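You operate a simulated robot arm through the tools that you are given. There is no shell and no other tool.

You run a simulated robot arm. Do the job below in one go: nothing can be reset, and whatever is moved stays where it is left.

Task
Lock the 8 MM disc in its port, switch the flow pump on and set the float at 2.
Fine: the float's top edge at the mark; LOCK all the way; leave it running; leave the other discs alone.

It is judged by the outcome, as a careful person would: the job done as asked, and still so three seconds after it is handed in. It fails if anything else is knocked over, pushed out of place, dropped, spilled or broken.

Robot
A 7-joint arm with a fingered hand, fixed in place. Base frame: the origin is at the foot of the arm, x ahead of it, y to its left, z up; the work surface is at about z = 85.4. Units: cm, rad, N and s.
Its first joint turns from -2.007 to 2.007 rad. Payload 5 kg.
The tool frame sits at the grasp point between the pads (the TCP): z along the fingers, y along the line on which they close. The tips reach 3.2 cm beyond it. Largest opening 16 cm; the body of the gripper starts 8.9 cm behind the TCP. The gripper is a hand of 4 fingers: y runs from the thumb to the fingers, the wrist lies at [0, 0, -26.7] in the tool frame, and closing takes about 1.5 s.
Orientation is that of the tool frame in the base frame, as a unit quaternion [w, x, y, z]. With the fingers straight down and closing along the base's y, the tool's x points along the base's -x, its y along +y and its z along -z.

Tools
- The arm moves only by the tool drive_tool. Its argument "increments" is a list of rows, each a list of 7 numbers: the shift along the tool's x, y, z in units of 30 mm (1.0 is 30 mm), then the turn, a rotation vector about the tool's x, y, z in units of 6 degrees (1.0 is 6 degrees), then the gripper command, from -1 (shut) to 1 (fully open), values between in proportion. In form: [[dx, dy, dz, wx, wy, wz, jaw], ...]. A call has 1 to 20 rows; each row shifts and turns the commanded pose from where the row before left it, along the tool's axes as they then stand. A call with a number of a shift or a turn outside -1 to 1 is refused whole. Rows are played at 5 a second. More than 5 cm and 0.15 rad between two rows, or a gripper value outside its range, and nothing of the call is played. Where a pose cannot be reached the arm comes as near as it can. A force on the tool above 40 N (or 10 N above the force at the start of the call, whichever is more), or a blocked arm, ends the call early, and 0.2 s more pass. The fingers move at their own pace (about 4.5 cm/s each) and stop on an object; they squeeze with about 26 N. The grip force told is the motor's: it shows also when the fingers shut on nothing. Time passes only in rows, and 0.2 s behind the last, so rows that do not move let the fingers close. It gives the time, the measured TCP pose, the force on the tool (base axes), the opening and the grip force at its end, in the units of the frame above (readings bear some noise), with the torque about the TCP (base axes, N m) and any sound that the robot's microphone picked up.
- Cameras (640 x 400 px; columns grow to the right, rows downward): "scene" is fixed at [22.16, 64.99, 162.86]; the picture's right is [-0.61, -0.79, 0.00], its down [-0.50, 0.38, -0.78] and it looks along [0.62, -0.47, -0.63] (base axes); focal length 322 px, centre (320, 200). "wrist" rides on the gripper at [8, -0.4, -11.4] in the tool frame; the picture's right is [0.05, 1.00, 0.00], its down [-0.82, 0.04, -0.58] and it looks along [-0.58, 0.03, 0.82] (tool axes); focal length 265 px, centre (320, 200). There is no depth. A picture from a camera that has moved, and an enlarged one, comes with that camera's place and axes in the base frame and with its lens.
- get_image(camera): a new picture of that camera. It takes no simulated time.
- lift_body(by): slides the trunk up (or, below 0, down) by that many cm; the arm rides with it, the base frame stays. It gives what a move gives, with no picture.
- set_grasp(shape): the hand has 4 fingers and takes this shape, open, in about a second: jaw (thumb against the fingers, like two jaws); tri (thumb and two fingers); tip (a fingertip pinch); poke (one finger out to press); point (the index stretched); flat (the hand flat); cup (the hand cupped); fist (a fist). The gripper value then closes the fingers along that shape, each until it touches; the sizes above hold for jaw. It gives what a move gives, with no picture.
- inspect(camera, box): a new picture of the part [left, top, right, bottom] of that camera's present view, enlarged. It takes no simulated time.
- hand_in(): hands the job in; it is judged then, once.

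Nothing tells you positions but the pictures and the camera data. Unless the task says otherwise, let go and move clear before handing in.

The tools are called after ">>>" as name(argument=value, ...) on one line, values as JSON. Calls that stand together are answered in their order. drive_tool: Moves the arm, as the interface text tells. Its arguments: {"type":"object","properties":{"increments":{"type":"array","items":{"type":"array","items":{"type":"number"}}}},"required":["increments"]} The other tools are called the same way: lift_body (by) slides the trunk up or down; set_grasp (shape) gives the hand a shape; get_image (camera) takes a picture; inspect (camera, box) takes an enlarged picture of a part of a camera's view; hand_in () hands the job in.

At the start:

```text
time: 0.0
eef_pos: [68.58, 8.04, 117.32]
ee_rot: [0.0, 0.0, 1.0, -0.001]
contact_force: [0.2, 0.2, 0.2]
ft_torque: [0.02, -0.02, 0.0]
finger_gap: 15.99
finger_force: 0.1
shape: jaw
trunk travel left (down, up): [-62.5, 36.5]
```

scene: 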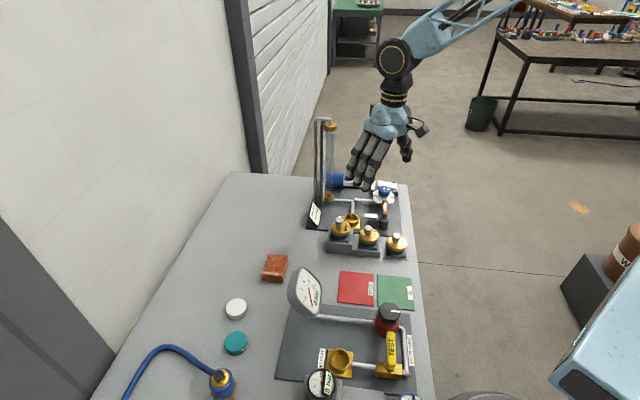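
wrist: 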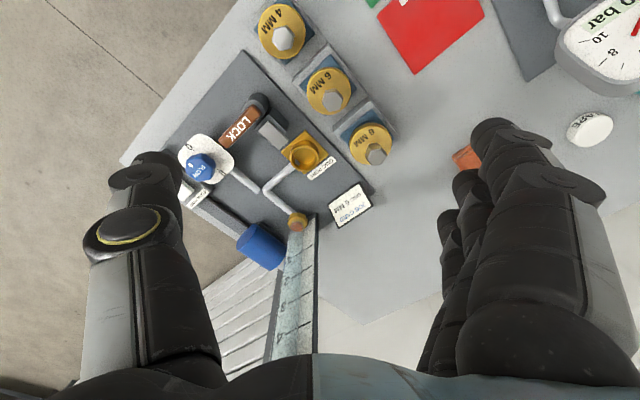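

I see a flow-meter rig with a tall float tube, a disc port, a LOCK lever, a blue knob, and a tray of three discs (4, 6, 8 MM). I'll enlarge the views to read the labels and locate things before moving.

>>> inspect(camera="scene", box=[290, 100, 430, 270])

>>> inspect(camera="wrist", box=[130, 70, 400, 290])

>>> inspect(camera="scene", box=[260, 250, 440, 400])

```text
2.35 times, centred on (360, 185) of scene
camera zoom: at [22.16, 64.99, 162.86], right [-0.61, -0.79, 0.0], down [-0.5, 0.38, -0.78], along [0.62, -0.47, -0.63], focal length 759 px, centre (226, 235)
```

zoom: 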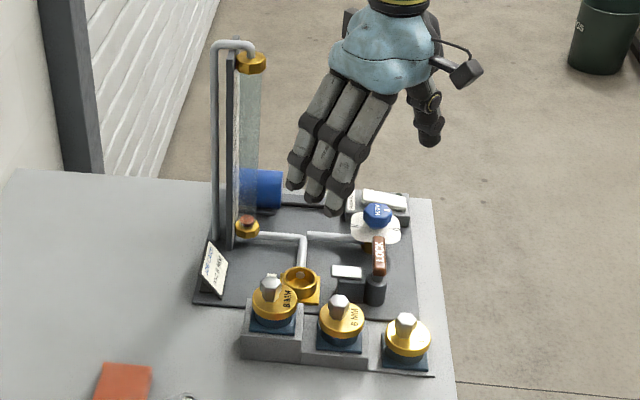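

```text
1.82 times, centred on (265, 180) of wrist
camera zoom: at [60.6, 7.73, 128.7], right [-0.05, 1.0, 0.0], down [0.82, 0.04, 0.58], along [0.58, 0.03, -0.82], focal length 483 px, centre (420, 236)
```

zoom: 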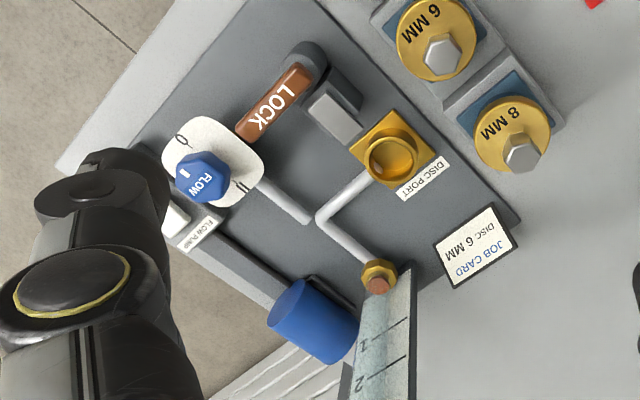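

```text
2.67 times, centred on (350, 325) of scene
camera zoom: at [22.16, 64.99, 162.86], right [-0.61, -0.79, 0.0], down [-0.5, 0.38, -0.78], along [0.62, -0.47, -0.63], focal length 860 px, centre (240, -133)
```

zoom: 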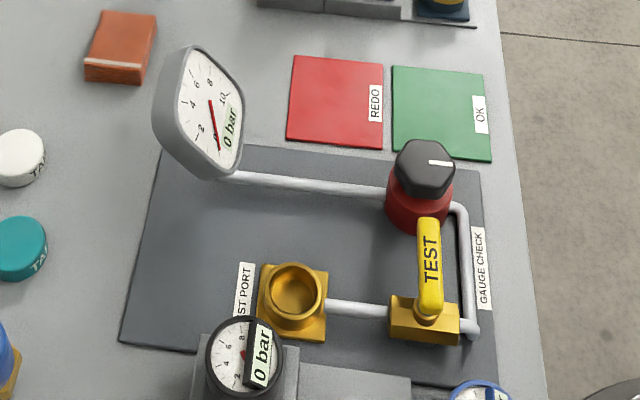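

The wrist view shows the 8 MM disc on the tallest stand (about x=76, y=16), the port near (80, 6), and the LOCK lever, flow knob and pump switch on the robot's right. The job card says 6 MM, but the job asks for 8 MM, so I'll follow the job. Next I move the hand sideways for a clearer look.

>>> drive_tool(increments=[[0.6, -0.8, 0.0, 0, 0, 0, 1], [0.6, -0.8, 0.0, 0, 0, 0, 1], [0.6, -0.8, 0.0, 0, 0, 0, 1], [0.6, -0.8, 0.0, 0, 0, 0, 1], [0, 0, 0, 0, 0, 0, 1]])

>>> get_image(camera="wrist")

>>> inspect(camera="scene", box=[300, 160, 420, 265])

```text
time: 1.2
eef_pos: [61.58, -1.63, 117.34]
ee_rot: [0.0, 0.001, 1.0, 0.001]
contact_force: [0.9, -0.6, -0.6]
ft_torque: [0.0, 0.01, 0.0]
finger_gap: 16.01
finger_force: 0.0
shape: jaw
trunk travel left (down, up): [-62.5, 36.5]
```

```text
taken
camera wrist: at [53.46, -1.92, 128.75], right [-0.05, 1.0, 0.0], down [0.82, 0.04, 0.58], along [0.58, 0.03, -0.82], focal length 265 px, centre (320, 200)
```

wrist: 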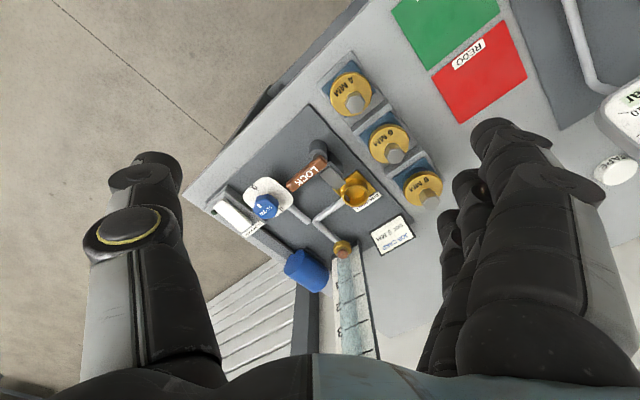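

```text
3.81 times, centred on (360, 212) of scene
camera zoom: at [22.16, 64.99, 162.86], right [-0.61, -0.79, 0.0], down [-0.5, 0.38, -0.78], along [0.62, -0.47, -0.63], focal length 1228 px, centre (168, 152)
```

zoom: 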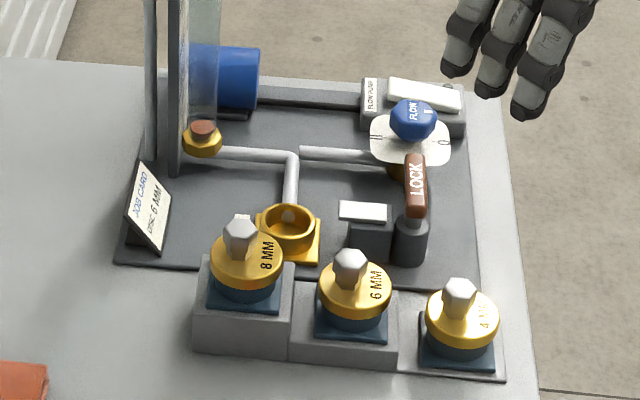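

The rig is now fully visible. I'll enlarge it from this viewpoint to read the dial, lever and float tube.

>>> inspect(camera="wrist", box=[200, 120, 330, 270])

>>> inspect(camera="wrist", box=[310, 60, 460, 220])

>>> inspect(camera="wrist", box=[290, 200, 420, 370])

>>> inspect(camera="scene", box=[300, 110, 360, 210])

```text
2.67 times, centred on (265, 195) of wrist
camera zoom: at [53.46, -1.92, 128.75], right [-0.05, 1.0, 0.0], down [0.82, 0.04, 0.58], along [0.58, 0.03, -0.82], focal length 708 px, centre (467, 213)
```

zoom: 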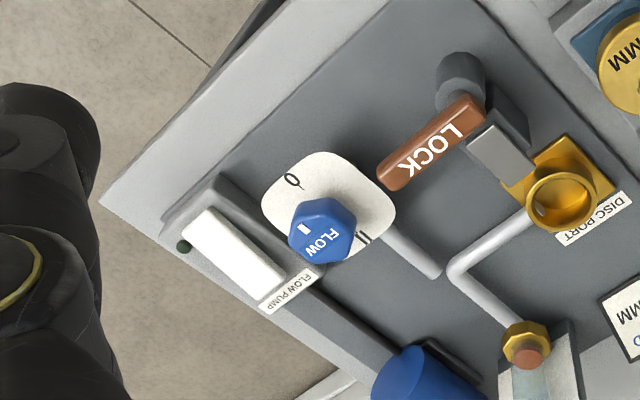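

```text
2.50 times, centred on (385, 140) of wrist
camera zoom: at [53.46, -1.92, 128.75], right [-0.05, 1.0, 0.0], down [0.82, 0.04, 0.58], along [0.58, 0.03, -0.82], focal length 664 px, centre (158, 350)
```

zoom: 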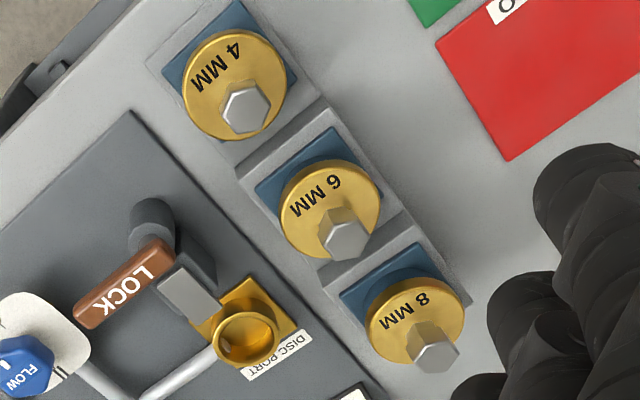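

```text
2.35 times, centred on (355, 285) of wrist
camera zoom: at [53.46, -1.92, 128.75], right [-0.05, 1.0, 0.0], down [0.82, 0.04, 0.58], along [0.58, 0.03, -0.82], focal length 624 px, centre (238, 0)
```

zoom: 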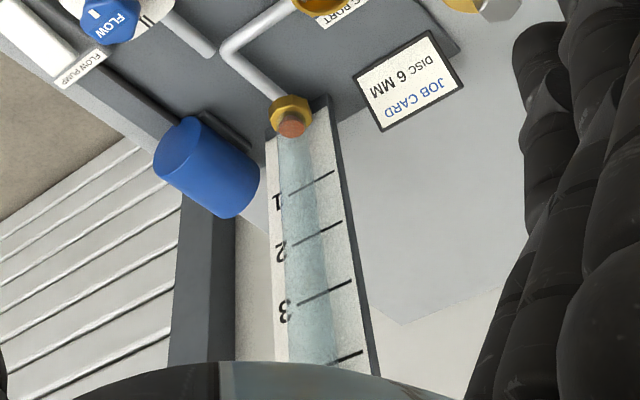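

```text
4.00 times, centred on (330, 160) of scene
camera zoom: at [22.16, 64.99, 162.86], right [-0.61, -0.79, 0.0], down [-0.5, 0.38, -0.78], along [0.62, -0.47, -0.63], focal length 1290 px, centre (280, 360)
```

zoom: 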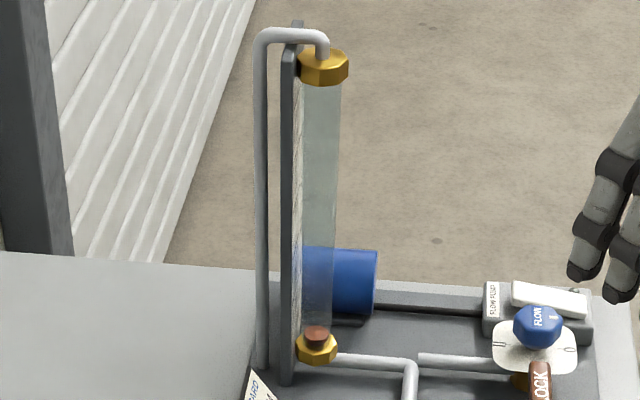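

The rig sits at about 45° to the base, with the 8 MM peg top near (76.6, 16.5, 95.7) and the port near (80, 6). The knob is near (82, -10) and the pump rocker near (86, -16.5). I'll go lower and turn the hand 45° to line up with the rig and see the lever, bolt and dial.

>>> drive_tool(increments=[[-0.56, -0.29, 0.6, 0, 0, 0, 1], [-0.56, -0.29, 0.6, 0, 0, 0, 1], [-0.56, -0.29, 0.6, 0, 0, 0, 1], [-0.56, -0.29, 0.6, 0, 0, 0, 1], [-0.56, -0.29, 0.6, 0, 0, 0, 1], [0, 0, 0, 0, 0, -0.9375, 1], [0, 0, 0, 0, 0, -0.9375, 1], [0, 0, 0, 0, 0, -0.9375, 1], [0, 0, 0, 0, 0, -0.9375, 1], [0, 0, 0, 0, 0, -0.9375, 1], [0, 0, 0, 0, 0, -0.9375, 1], [0, 0, 0, 0, 0, -0.9375, 1], [0, 0, 0, 0, 0, -0.9375, 1], [0, 0, 0, 0, 0, 0, 1]])

>>> get_image(camera="wrist")

```text
time: 4.2
eef_pos: [69.84, -5.92, 108.39]
ee_rot: [0.0, -0.383, 0.924, 0.0]
contact_force: [0.7, -0.1, -0.1]
ft_torque: [0.0, -0.03, 0.02]
finger_gap: 16.0
finger_force: 0.0
shape: jaw
trunk travel left (down, up): [-62.5, 36.5]
```

```text
taken
camera wrist: at [64.43, -11.79, 119.7], right [-0.74, 0.67, 0.0], down [0.55, 0.61, 0.58], along [0.39, 0.43, -0.82], focal length 265 px, centre (320, 200)
```

wrist: 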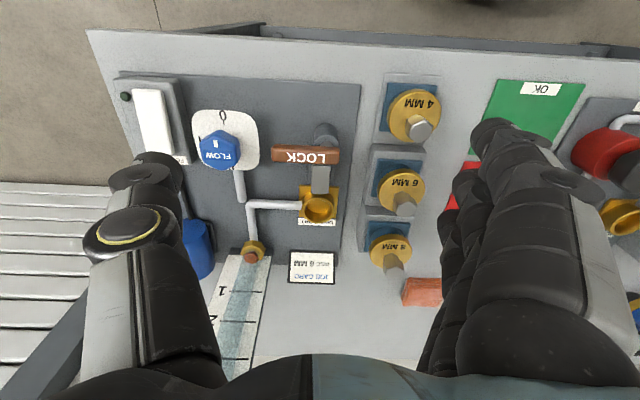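

>>> inspect(camera="wrist", box=[110, 70, 230, 180])

>>> inspect(camera="wrist", box=[180, 90, 300, 200])

>>> inspect(camera="wrist", box=[260, 110, 360, 230])

>>> inspect(camera="wrist", box=[350, 180, 450, 290])

>>> inspect(camera="wrist", box=[200, 220, 350, 370])

```text
3.64 times, centred on (170, 125) of wrist
camera zoom: at [64.43, -11.79, 119.7], right [-0.74, 0.67, 0.0], down [0.55, 0.61, 0.58], along [0.39, 0.43, -0.82], focal length 965 px, centre (866, 473)
```

zoom: 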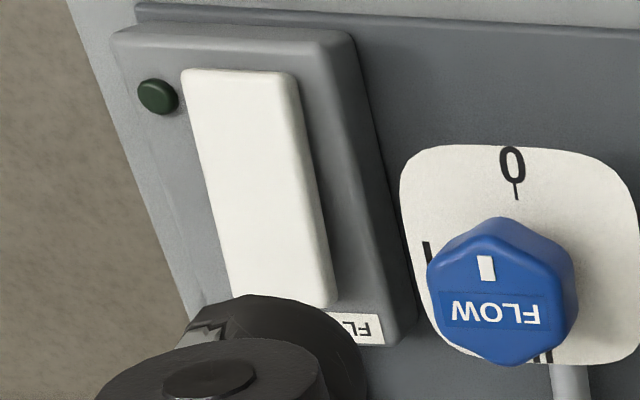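

```text
3.64 times, centred on (240, 145) of wrist
camera zoom: at [64.43, -11.79, 119.7], right [-0.74, 0.67, 0.0], down [0.55, 0.61, 0.58], along [0.39, 0.43, -0.82], focal length 965 px, centre (611, 400)
```

zoom: 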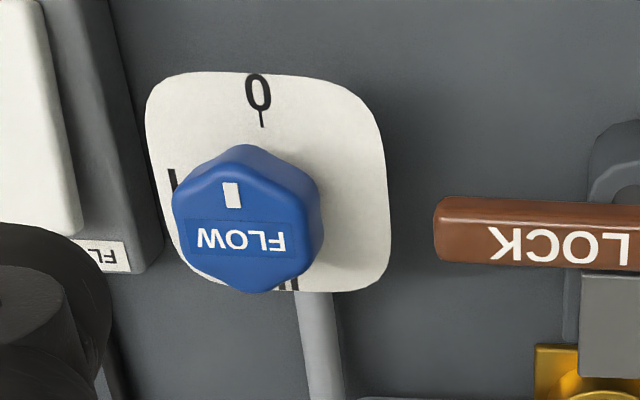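

```text
3.33 times, centred on (310, 170) of wrist
camera zoom: at [64.43, -11.79, 119.7], right [-0.74, 0.67, 0.0], down [0.55, 0.61, 0.58], along [0.39, 0.43, -0.82], focal length 885 px, centre (353, 300)
```

zoom: 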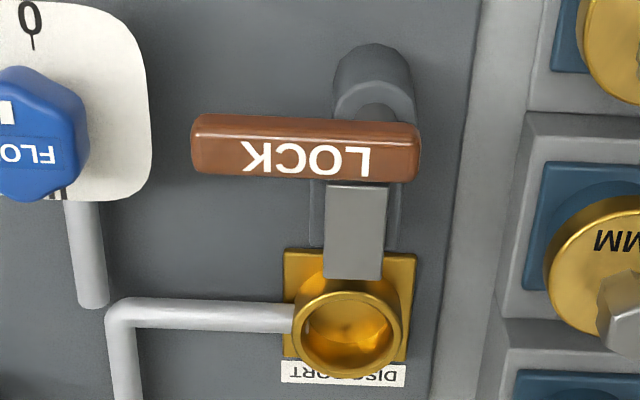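

```text
3.64 times, centred on (400, 235) of wrist
camera zoom: at [64.43, -11.79, 119.7], right [-0.74, 0.67, 0.0], down [0.55, 0.61, 0.58], along [0.39, 0.43, -0.82], focal length 965 px, centre (29, 73)
```

zoom: 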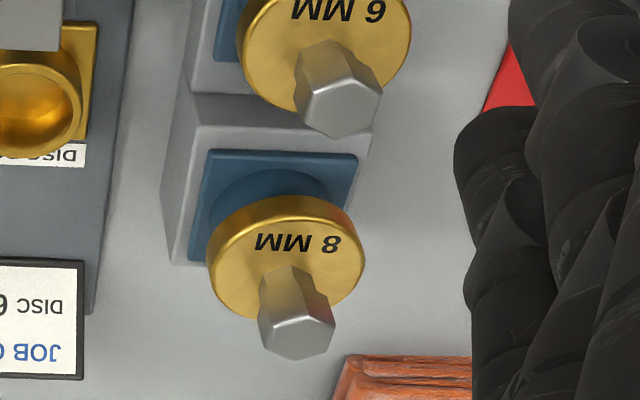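

```text
2.67 times, centred on (275, 295) of wrist
camera zoom: at [64.43, -11.79, 119.7], right [-0.74, 0.67, 0.0], down [0.55, 0.61, 0.58], along [0.39, 0.43, -0.82], focal length 708 px, centre (440, -53)
```

zoom: 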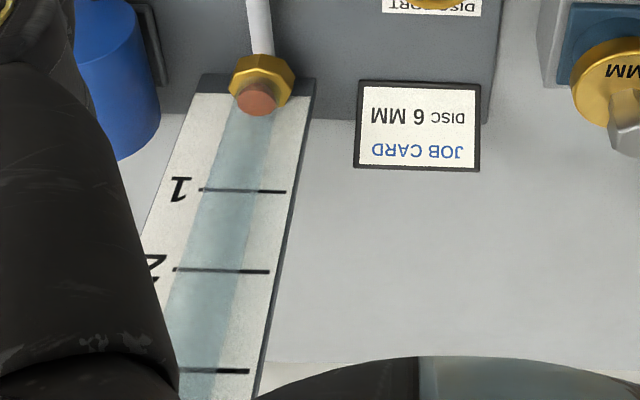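

The dial reads 0, then I (a quarter turn counter-clockwise from above), then II, with the pointer at 0. The lever pivots near (73, -1.4), and a light bolt beside it points at the port. The switch's lamp is dark. I'll now move above the 8 MM disc with the hand part-open.

>>> drive_tool(increments=[[-0.8625, 0.464, 0, 0, 0, 0, 0.6], [-0.8625, 0.464, 0, 0, 0, 0, 0.2], [-0.8625, 0.464, 0, 0, 0, 0, 0], [-0.8625, 0.464, 0, 0, 0, 0, 0], [-0.8625, 0.464, 0, 0, 0, 0, 0], [-0.8625, 0.464, 0, 0, 0, 0, 0], [-0.8625, 0.464, 0, 0, 0, 0, 0], [-0.8625, 0.464, 0, 0, 0, 0, 0], [0, 0, 0, 0, 0, 0, 0], [0, 0, 0, 0, 0, 0, 0]])

>>> get_image(camera="wrist")

>>> get_image(camera="scene")

```text
time: 6.4
eef_pos: [76.69, 16.66, 108.55]
ee_rot: [-0.001, -0.383, 0.924, 0.0]
contact_force: [-0.2, -1.0, -0.3]
ft_torque: [0.0, 0.01, 0.02]
finger_gap: 8.08
finger_force: 0.0
shape: jaw
trunk travel left (down, up): [-62.5, 36.5]
```

```text
taken
camera wrist: at [71.24, 10.69, 119.81], right [-0.74, 0.67, 0.0], down [0.55, 0.61, 0.58], along [0.39, 0.43, -0.82], focal length 265 px, centre (320, 200)
```

wrist: 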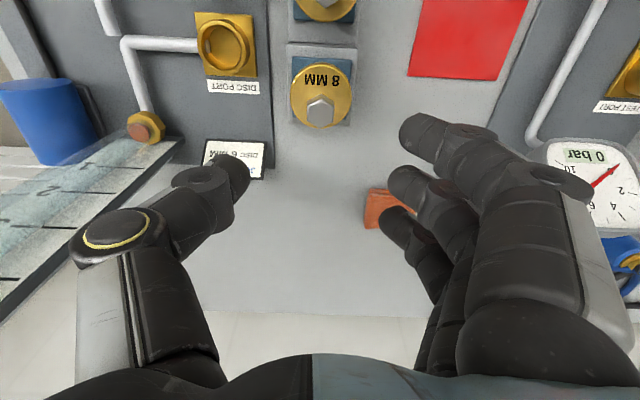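

```text
taken
```

scene: 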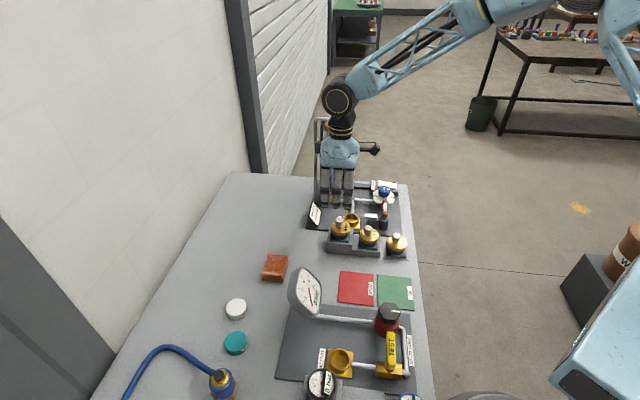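

The disc is almost directly below the hand. I'll zoom in on both cameras to pin down its position before descending.

>>> inspect(camera="wrist", box=[260, 40, 380, 150])

>>> inspect(camera="scene", box=[300, 110, 420, 260])

```text
3.64 times, centred on (320, 95) of wrist
camera zoom: at [71.24, 10.69, 119.81], right [-0.74, 0.67, 0.0], down [0.55, 0.61, 0.58], along [0.39, 0.43, -0.82], focal length 965 px, centre (320, 582)
```

zoom: 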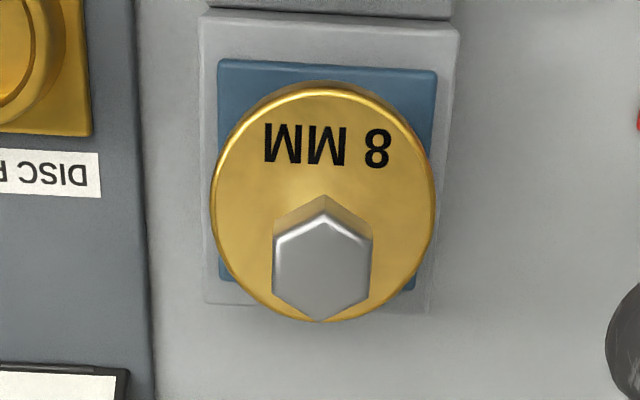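

```text
2.67 times, centred on (360, 185) of scene
camera zoom: at [22.16, 64.99, 162.86], right [-0.61, -0.79, 0.0], down [-0.5, 0.38, -0.78], along [0.62, -0.47, -0.63], focal length 860 px, centre (213, 240)
```

zoom: 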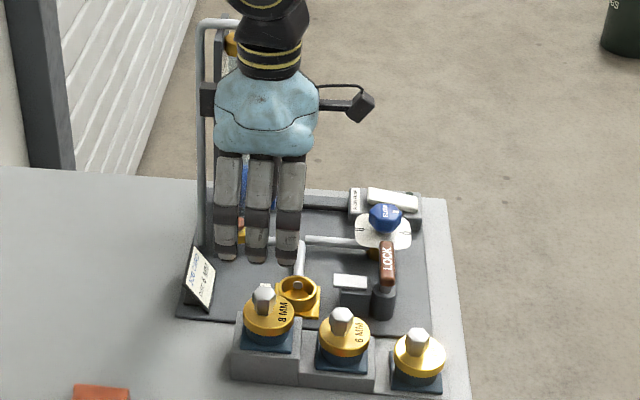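

The peg's flats line up with my closing direction and it is centred between the fingers. I'll descend around it, staying above the flange.

>>> drive_tool(increments=[[0.03, 0, 0.7, 0, 0, 0, 0], [0.03, 0, 0.7, 0, 0, 0, 0], [0.03, 0, 0.7, 0, 0, 0, 0], [0, 0, 0.6, 0, 0, 0, 0], [0, 0, 0.5, 0, 0, 0, 0], [0, 0, 0, 0, 0, 0, 0]])

>>> get_image(camera="wrist")

>>> inspect(camera="scene", box=[290, 140, 410, 270])

```text
time: 7.8
eef_pos: [76.42, 16.43, 98.78]
ee_rot: [0.0, -0.383, 0.924, 0.0]
contact_force: [-0.5, -0.2, -0.6]
ft_torque: [0.01, 0.0, 0.01]
finger_gap: 8.06
finger_force: 0.1
shape: jaw
trunk travel left (down, up): [-62.5, 36.5]
```

```text
taken
camera wrist: at [71.02, 10.61, 110.09], right [-0.74, 0.67, 0.0], down [0.55, 0.61, 0.58], along [0.39, 0.43, -0.82], focal length 265 px, centre (320, 200)
```

wrist: 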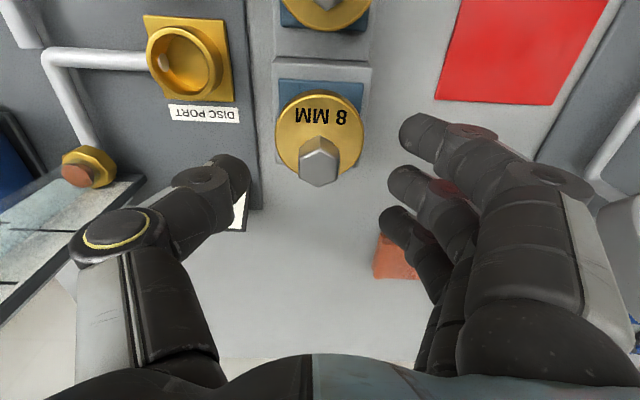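

```text
3.08 times, centred on (350, 205) of scene
camera zoom: at [22.16, 64.99, 162.86], right [-0.61, -0.79, 0.0], down [-0.5, 0.38, -0.78], along [0.62, -0.47, -0.63], focal length 992 px, centre (228, 185)
```

zoom: 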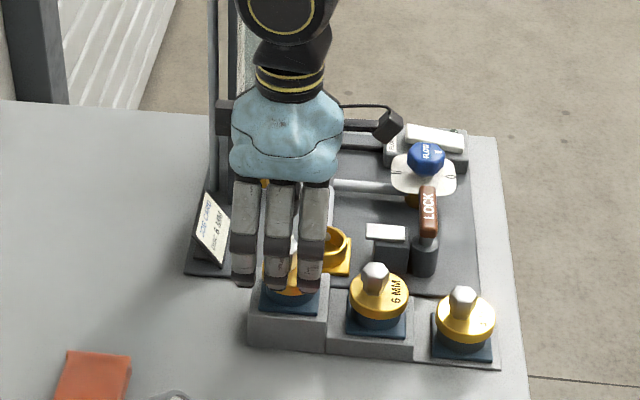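

The peg top is at z≈95.8, on the tool axis. I'll descend a further 2.4 cm and close gently on it.

>>> drive_tool(increments=[[0, 0, 0.4, 0, 0, 0, 0], [0, 0, 0.4, 0, 0, 0, 0], [0, 0, 0, 0, 0, 0, 0], [0, 0, 0, 0, 0, 0, -0.4], [0, 0, 0, 0, 0, 0, -0.4], [0, 0, 0, 0, 0, 0, -0.4]])

>>> get_image(camera="wrist")

>>> inspect(camera="scene", box=[290, 140, 410, 270])

```text
time: 9.2
eef_pos: [76.52, 16.43, 96.32]
ee_rot: [0.0, -0.382, 0.924, 0.0]
contact_force: [-0.1, 0.1, 0.1]
ft_torque: [-0.01, -0.01, -0.02]
finger_gap: 4.87
finger_force: 0.1
shape: jaw
trunk travel left (down, up): [-62.5, 36.5]
```

```text
taken
camera wrist: at [71.05, 10.6, 107.77], right [-0.74, 0.67, 0.0], down [0.55, 0.61, 0.58], along [0.39, 0.43, -0.82], focal length 265 px, centre (320, 200)
```

wrist: 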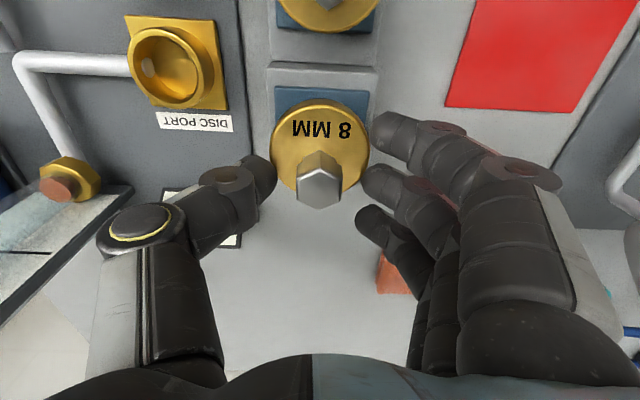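

```text
3.08 times, centred on (350, 205) of scene
camera zoom: at [22.16, 64.99, 162.86], right [-0.61, -0.79, 0.0], down [-0.5, 0.38, -0.78], along [0.62, -0.47, -0.63], focal length 992 px, centre (228, 185)
```

zoom: 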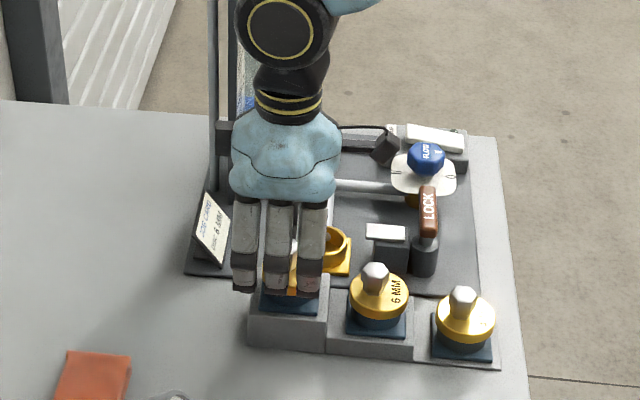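

The thumb and middle finger are lined up with the peg. Closing now.

>>> drive_tool(increments=[[0, 0, 0, 0, 0, 0, -1], [0, 0, 0, 0, 0, 0, -1], [0, 0, 0, 0, 0, 0, -1], [0, 0, 0, 0, 0, 0, -1], [0, 0, 0, 0, 0, 0, -1], [0, 0, 0, 0, 0, 0, -1], [0, 0, 0, 0, 0, 0, -1], [0, 0, 0, 0, 0, 0, -1]])

>>> get_image(camera="wrist")

>>> inspect(camera="scene", box=[290, 140, 410, 270])

```text
time: 11.0
eef_pos: [76.47, 16.51, 96.61]
ee_rot: [0.001, -0.382, 0.924, -0.001]
contact_force: [2.4, 0.7, 18.4]
ft_torque: [0.11, -0.01, 0.03]
finger_gap: 2.71
finger_force: 26.4
shape: jaw
trunk travel left (down, up): [-62.5, 36.5]
```

```text
taken
camera wrist: at [71.02, 10.61, 107.9], right [-0.74, 0.67, 0.0], down [0.55, 0.61, 0.58], along [0.39, 0.43, -0.82], focal length 265 px, centre (320, 200)
```

wrist: 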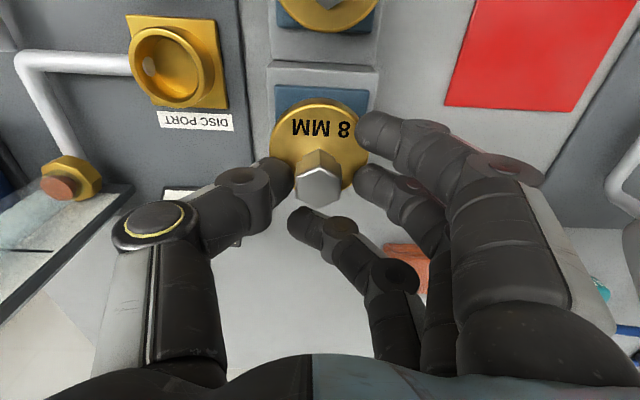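

```text
3.08 times, centred on (350, 205) of scene
camera zoom: at [22.16, 64.99, 162.86], right [-0.61, -0.79, 0.0], down [-0.5, 0.38, -0.78], along [0.62, -0.47, -0.63], focal length 992 px, centre (228, 185)
```

zoom: 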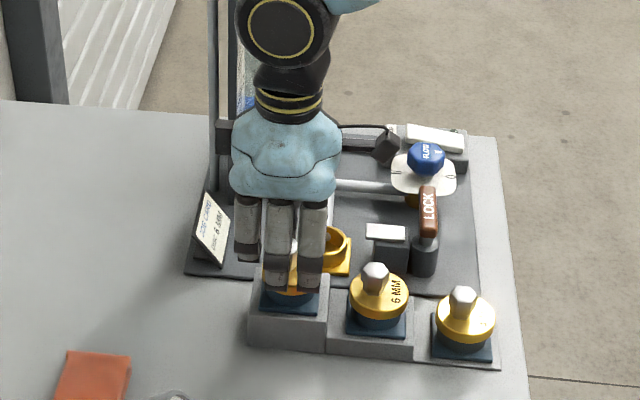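

The fingers have closed on the peg (2.7 cm gap), with some upward force, so a fingertip may be resting on the flange. I'll lift slightly to test the hold.

>>> drive_tool(increments=[[0, 0, -0.15, 0, 0, 0, -1], [0, 0, -0.15, 0, 0, 0, -1], [0, 0, 0, 0, 0, 0, -1]])

>>> get_image(camera="wrist")

>>> inspect(camera="scene", box=[290, 140, 410, 270])

```text
time: 11.8
eef_pos: [76.4, 16.35, 97.35]
ee_rot: [0.0, -0.383, 0.924, 0.001]
contact_force: [-0.2, -0.6, -1.1]
ft_torque: [-0.01, 0.0, -0.02]
finger_gap: 2.56
finger_force: 26.0
shape: jaw
trunk travel left (down, up): [-62.5, 36.5]
```

```text
taken
camera wrist: at [71.07, 10.57, 108.63], right [-0.74, 0.67, 0.0], down [0.55, 0.61, 0.58], along [0.39, 0.43, -0.82], focal length 265 px, centre (320, 200)
```

wrist: 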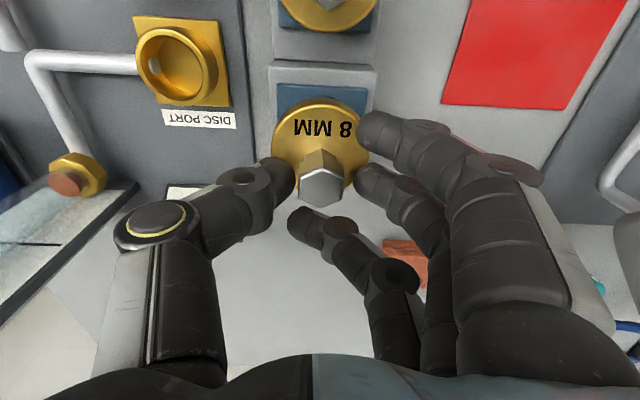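

```text
3.08 times, centred on (350, 205) of scene
camera zoom: at [22.16, 64.99, 162.86], right [-0.61, -0.79, 0.0], down [-0.5, 0.38, -0.78], along [0.62, -0.47, -0.63], focal length 992 px, centre (228, 185)
```

zoom: 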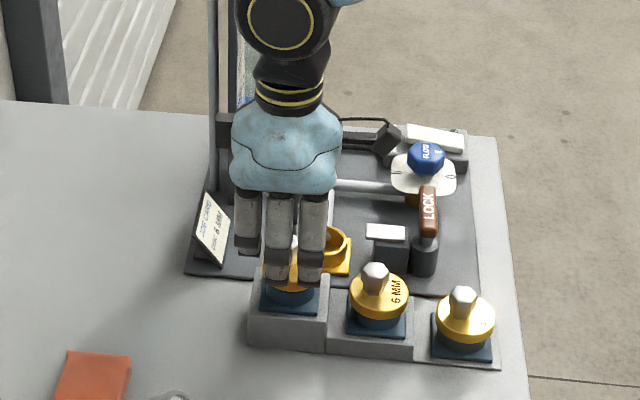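

The disc seems to move with the hand. I'll lift another 3 cm and check.

>>> drive_tool(increments=[[0, 0, -0.25, 0, 0, 0, -1], [0, 0, -0.35, 0, 0, 0, -1], [0, 0, -0.5, 0, 0, 0, -1], [0, 0, 0, 0, 0, 0, -1]])

>>> get_image(camera="wrist")

>>> inspect(camera="scene", box=[290, 140, 410, 270])

```text
time: 12.8
eef_pos: [76.5, 16.56, 100.7]
ee_rot: [0.0, -0.382, 0.924, 0.0]
contact_force: [-0.6, -0.2, -1.2]
ft_torque: [0.01, 0.0, 0.0]
finger_gap: 2.53
finger_force: 26.3
shape: jaw
trunk travel left (down, up): [-62.5, 36.5]
```

```text
taken
camera wrist: at [71.06, 10.63, 111.9], right [-0.74, 0.67, 0.0], down [0.55, 0.61, 0.58], along [0.39, 0.43, -0.82], focal length 265 px, centre (320, 200)
```

wrist: 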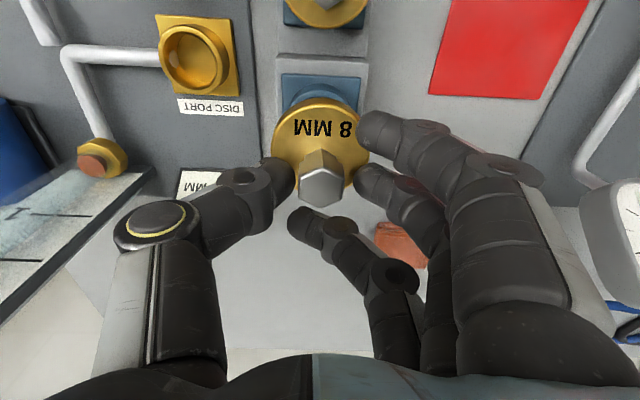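

```text
3.08 times, centred on (350, 205) of scene
camera zoom: at [22.16, 64.99, 162.86], right [-0.61, -0.79, 0.0], down [-0.5, 0.38, -0.78], along [0.62, -0.47, -0.63], focal length 992 px, centre (228, 185)
```

zoom: 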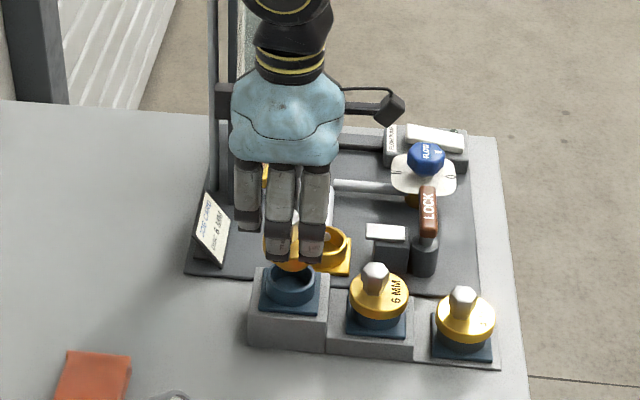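

The 8 MM disc is out of its nest and hanging straight. I'll zoom in to check how its peg and flange relate, and look at the port again.

>>> inspect(camera="wrist", box=[240, 60, 400, 220])

>>> inspect(camera="wrist", box=[140, 0, 260, 120])

>>> inspect(camera="scene", box=[320, 190, 390, 260])

```text
2.50 times, centred on (320, 140) of wrist
camera zoom: at [71.06, 10.63, 111.9], right [-0.74, 0.67, 0.0], down [0.55, 0.61, 0.58], along [0.39, 0.43, -0.82], focal length 664 px, centre (320, 350)
```

zoom: 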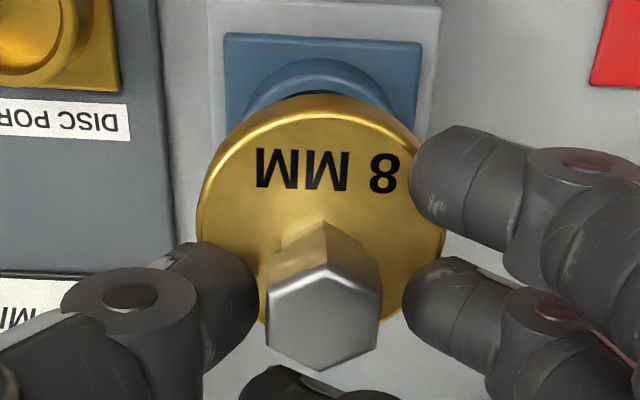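

```text
3.33 times, centred on (200, 60) of wrist
camera zoom: at [71.06, 10.63, 111.9], right [-0.74, 0.67, 0.0], down [0.55, 0.61, 0.58], along [0.39, 0.43, -0.82], focal length 885 px, centre (720, 667)
```

zoom: 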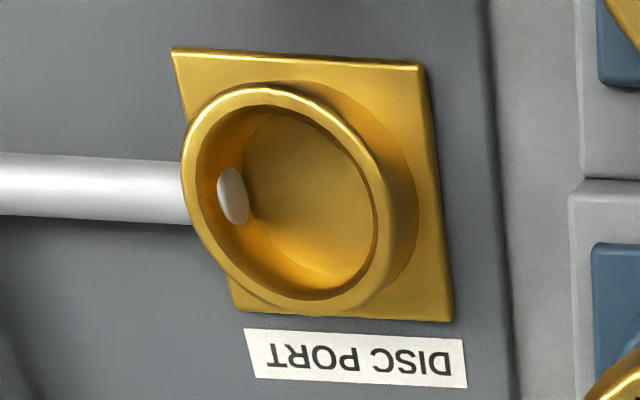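

```text
5.71 times, centred on (355, 225) of scene
camera zoom: at [22.16, 64.99, 162.86], right [-0.61, -0.79, 0.0], down [-0.5, 0.38, -0.78], along [0.62, -0.47, -0.63], focal length 1842 px, centre (120, 57)
```

zoom: 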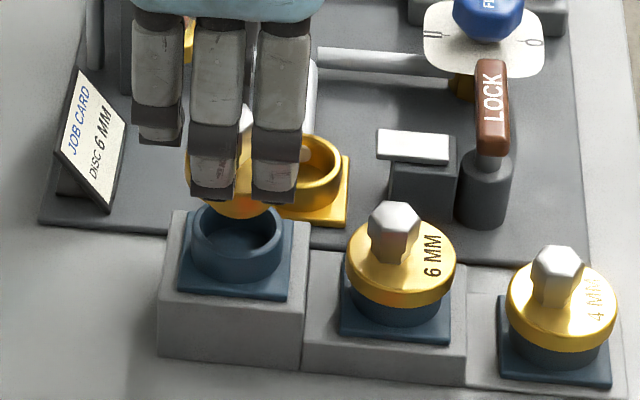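

The disc hangs upright and is centred in the grip. I'll lift and position the hand so the camera sees the empty nest and the port together, and measure the exact offset between them.

>>> drive_tool(increments=[[0, 0, -0.75, 0, 0, 0, -1], [0, 0, -0.75, 0, 0, 0, -1], [-0.06, -0.5, -0.75, 0, 0, 0, -1], [-0.06, -0.6, -0.75, 0, 0, 0, -1], [-0.07, -0.64, -0.75, 0, 0, 0, -1], [0, 0, 0, 0, 0, 0, -1], [0, 0, 0, 0, 0, 0, -1]])

>>> get_image(camera="wrist")

>>> inspect(camera="wrist", box=[220, 0, 420, 120])

>>> inspect(camera="scene", box=[310, 120, 410, 260])

```text
time: 14.4
eef_pos: [80.63, 13.08, 111.68]
ee_rot: [0.0, -0.383, 0.924, -0.001]
contact_force: [0.4, -0.6, -0.9]
ft_torque: [0.0, 0.02, 0.03]
finger_gap: 2.57
finger_force: 26.0
shape: jaw
trunk travel left (down, up): [-62.5, 36.5]
```

```text
taken
camera wrist: at [75.14, 7.15, 123.01], right [-0.74, 0.67, 0.0], down [0.55, 0.61, 0.58], along [0.39, 0.43, -0.82], focal length 265 px, centre (320, 200)
```

wrist: 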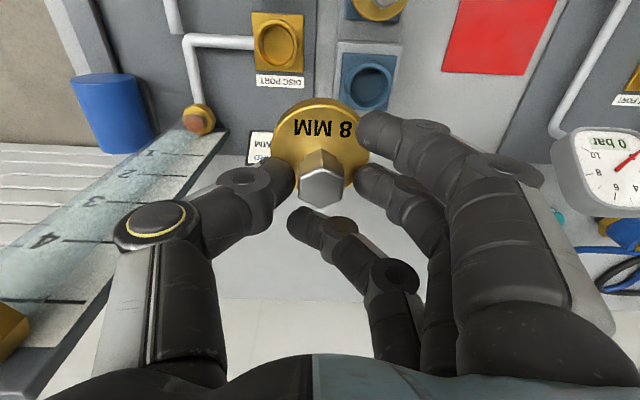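

```text
3.20 times, centred on (320, 60) of wrist
camera zoom: at [75.14, 7.15, 123.01], right [-0.74, 0.67, 0.0], down [0.55, 0.61, 0.58], along [0.39, 0.43, -0.82], focal length 849 px, centre (320, 648)
```

zoom: 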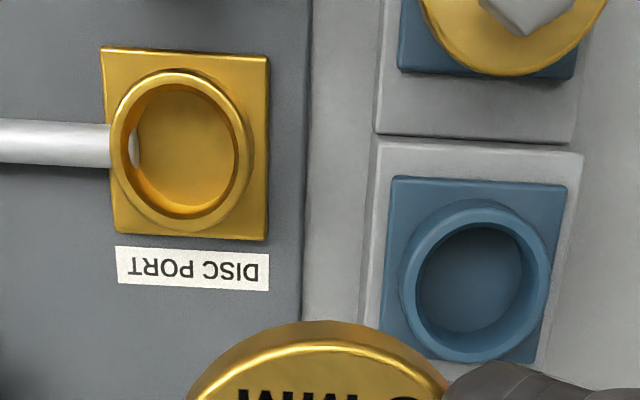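

```text
2.86 times, centred on (360, 190) of scene
camera zoom: at [22.16, 64.99, 162.86], right [-0.61, -0.79, 0.0], down [-0.5, 0.38, -0.78], along [0.62, -0.47, -0.63], focal length 921 px, centre (206, 229)
```

zoom: 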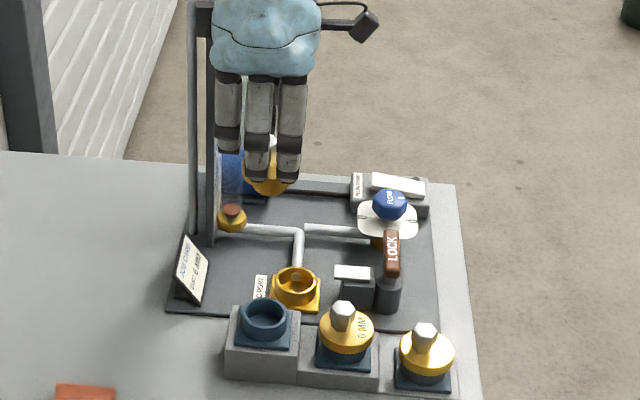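

From here I can see the empty nest and the port cleanly. I'll zoom tightly in the fixed camera to refine the offset between them and to see the disc's plug.

>>> inspect(camera="scene", box=[325, 205, 375, 240])

>>> inspect(camera="scene", box=[315, 155, 365, 200])

>>> inspect(camera="wrist", box=[240, 0, 320, 80])

>>> inspect(camera="wrist", box=[325, 40, 405, 120])

```text
11.43 times, centred on (350, 222) of scene
camera zoom: at [22.16, 64.99, 162.86], right [-0.61, -0.79, 0.0], down [-0.5, 0.38, -0.78], along [0.62, -0.47, -0.63], focal length 3685 px, centre (-23, -57)
```

zoom: 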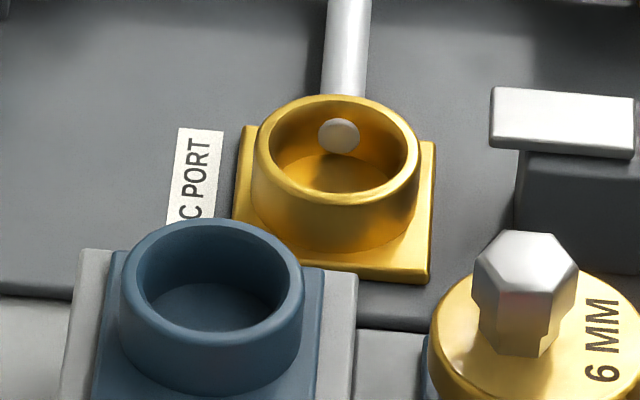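

```text
8.89 times, centred on (340, 178) of scene
camera zoom: at [22.16, 64.99, 162.86], right [-0.61, -0.79, 0.0], down [-0.5, 0.38, -0.78], along [0.62, -0.47, -0.63], focal length 2866 px, centre (142, 400)
```

zoom: 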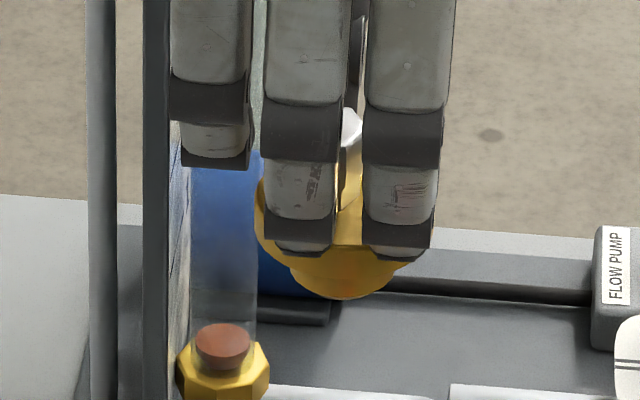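

```text
5.00 times, centred on (280, 40) of wrist
camera zoom: at [75.14, 7.15, 123.01], right [-0.74, 0.67, 0.0], down [0.55, 0.61, 0.58], along [0.39, 0.43, -0.82], focal length 1327 px, centre (520, 1000)
```

zoom: 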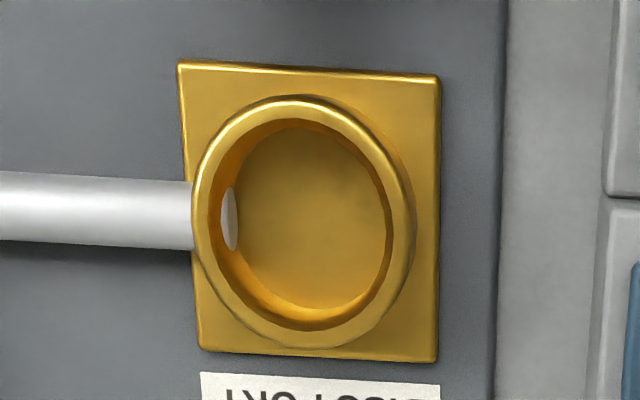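

```text
5.00 times, centred on (365, 80) of wrist
camera zoom: at [75.14, 7.15, 123.01], right [-0.74, 0.67, 0.0], down [0.55, 0.61, 0.58], along [0.39, 0.43, -0.82], focal length 1327 px, centre (95, 800)
```

zoom: 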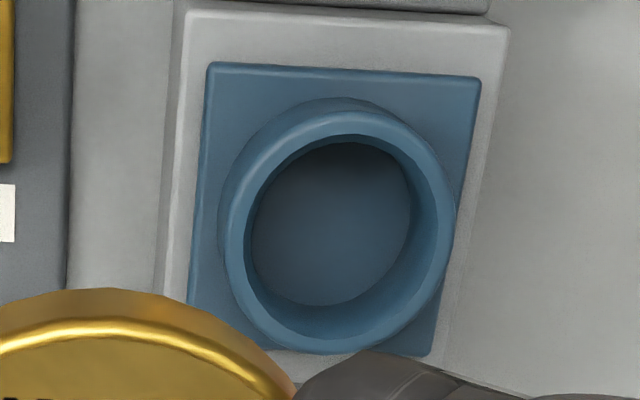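

The disc's plug is about 4 cm wide, and both cups match it. The port lies about (+5.2, -9.8, -4.2) cm from the nest, so the disc should seat with the tool at roughly (81.7, 6.7, 92.5). I'll move over the port and stop above it to check alignment.

>>> drive_tool(increments=[[0.42, -0.586, 0, 0, 0, 0, -1], [0.42, -0.586, 0, 0, 0, 0, -1], [0.42, -0.586, 0, 0, 0, 0, -1], [0, 0, 0.76, 0, 0, 0, -1], [0, 0, 0.76, 0, 0, 0, -1], [0, 0, 0.76, 0, 0, 0, -1], [0, 0, 0.76, 0, 0, 0, -1], [0, 0, 0.76, 0, 0, 0, -1], [0, 0, 0.7, 0, 0, 0, -1], [0, 0, 0, 0, 0, 0, -1], [0, 0, 0, 0, 0, 0, -1]])

>>> get_image(camera="wrist")

>>> inspect(camera="scene", box=[320, 180, 390, 240])

```text
time: 16.8
eef_pos: [81.71, 6.63, 98.09]
ee_rot: [0.001, -0.382, 0.924, 0.0]
contact_force: [-0.1, 0.1, -1.7]
ft_torque: [-0.02, -0.06, -0.01]
finger_gap: 2.55
finger_force: 26.2
shape: jaw
trunk travel left (down, up): [-62.5, 36.5]
```

```text
taken
camera wrist: at [76.22, 0.82, 109.51], right [-0.74, 0.67, 0.0], down [0.55, 0.61, 0.58], along [0.39, 0.43, -0.82], focal length 265 px, centre (320, 200)
```

wrist: 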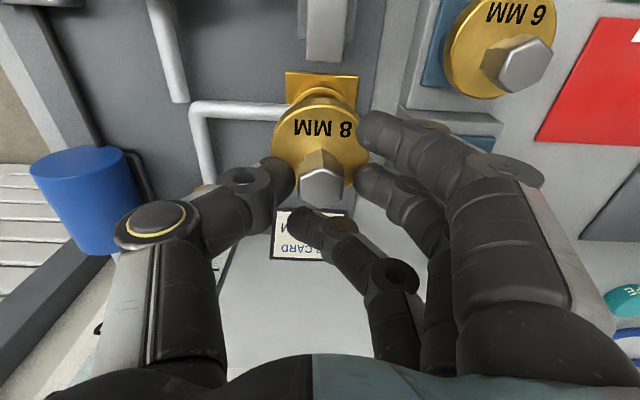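

```text
6.67 times, centred on (355, 210) of scene
camera zoom: at [22.16, 64.99, 162.86], right [-0.61, -0.79, 0.0], down [-0.5, 0.38, -0.78], along [0.62, -0.47, -0.63], focal length 2150 px, centre (87, 133)
```

zoom: 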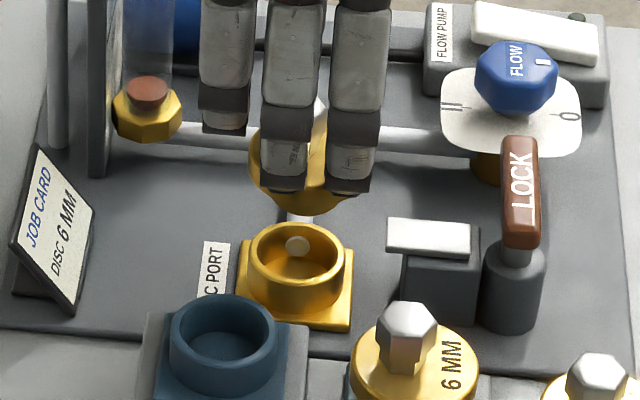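

The disc is right over the port. I'll zoom tightly to compare the flange centre with the port centre.

>>> inspect(camera="scene", box=[340, 190, 370, 222])

>>> inspect(camera="wrist", box=[260, 60, 380, 210])

```text
12.50 times, centred on (355, 206) of scene
camera zoom: at [22.16, 64.99, 162.86], right [-0.61, -0.79, 0.0], down [-0.5, 0.38, -0.78], along [0.62, -0.47, -0.63], focal length 4030 px, centre (-118, 125)
```

zoom: 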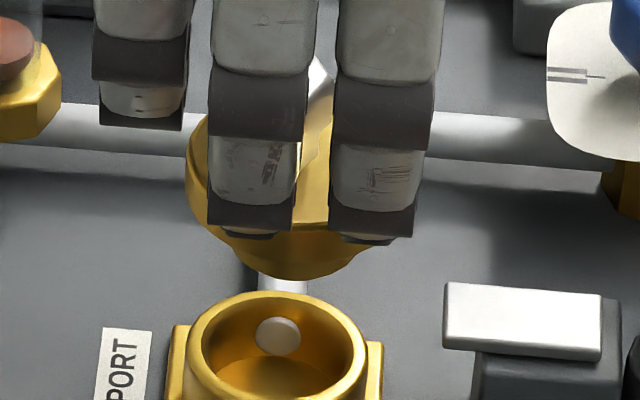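

```text
2.67 times, centred on (320, 135) of wrist
camera zoom: at [76.22, 0.82, 109.51], right [-0.74, 0.67, 0.0], down [0.55, 0.61, 0.58], along [0.39, 0.43, -0.82], focal length 708 px, centre (320, 373)
```

zoom: 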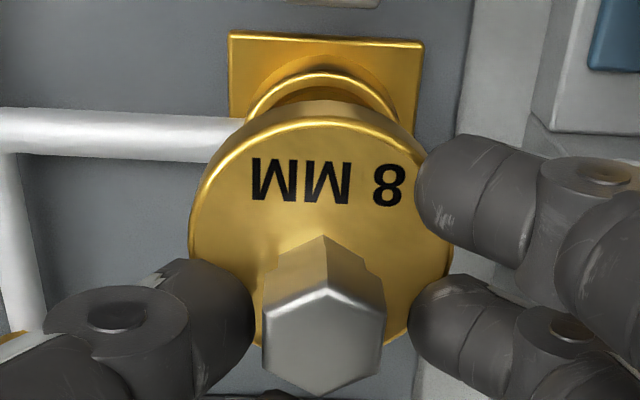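

Both methods agree to within a few millimetres, with perhaps 1.5 mm more needed toward +u. I'll apply that and descend until the plug is just at the rim, then check.

>>> drive_tool(increments=[[-0.05, 0, 0.3, 0, 0, 0, -1], [0, 0, 0.3, 0, 0, 0, -1], [0, 0, 0.2, 0, 0, 0, -1], [0, 0, 0, 0, 0, 0, -1]])

>>> inspect(camera="scene", box=[340, 195, 370, 227])

>>> inspect(camera="wrist", box=[260, 60, 380, 210])

```text
time: 17.8
eef_pos: [81.69, 6.73, 95.9]
ee_rot: [0.0, -0.382, 0.924, -0.001]
contact_force: [0.7, -0.2, -1.6]
ft_torque: [0.01, -0.02, 0.02]
finger_gap: 2.56
finger_force: 25.9
shape: jaw
trunk travel left (down, up): [-62.5, 36.5]
```

```text
12.50 times, centred on (355, 211) of scene
camera zoom: at [22.16, 64.99, 162.86], right [-0.61, -0.79, 0.0], down [-0.5, 0.38, -0.78], along [0.62, -0.47, -0.63], focal length 4030 px, centre (-118, 62)
```

zoom: 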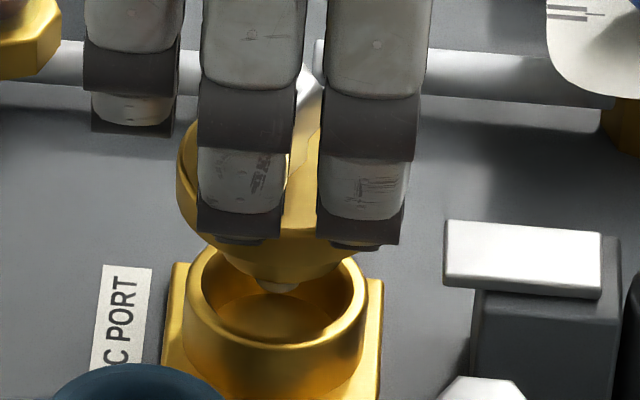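

```text
2.67 times, centred on (320, 135) of wrist
camera zoom: at [76.34, 0.91, 107.12], right [-0.74, 0.67, 0.0], down [0.55, 0.61, 0.58], along [0.39, 0.43, -0.82], focal length 708 px, centre (320, 373)
```

zoom: 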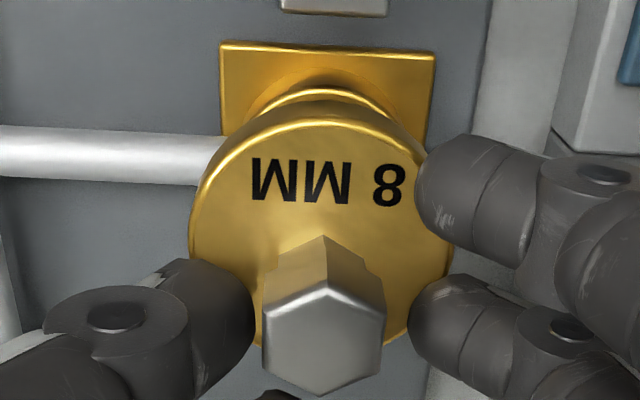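

The plug is at the mouth of the port, within a couple of millimetres by both cameras. I'll descend in small steps and watch the force.

>>> drive_tool(increments=[[0, 0, 0.12, 0, 0, 0, -1], [0, 0, 0.12, 0, 0, 0, -1], [0, 0, 0.12, 0, 0, 0, -1], [0, 0, 0, 0, 0, 0, -1]])

>>> inspect(camera="scene", box=[340, 195, 370, 227])

```text
time: 18.8
eef_pos: [81.75, 6.82, 94.77]
ee_rot: [0.0, -0.383, 0.924, 0.0]
contact_force: [-0.6, 0.2, -2.3]
ft_torque: [0.03, 0.02, 0.02]
finger_gap: 2.54
finger_force: 25.0
shape: jaw
trunk travel left (down, up): [-62.5, 36.5]
```

```text
12.50 times, centred on (355, 211) of scene
camera zoom: at [22.16, 64.99, 162.86], right [-0.61, -0.79, 0.0], down [-0.5, 0.38, -0.78], along [0.62, -0.47, -0.63], focal length 4030 px, centre (-118, 62)
```

zoom: 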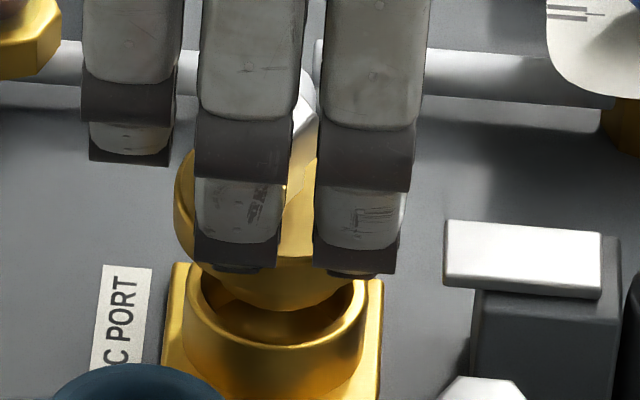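

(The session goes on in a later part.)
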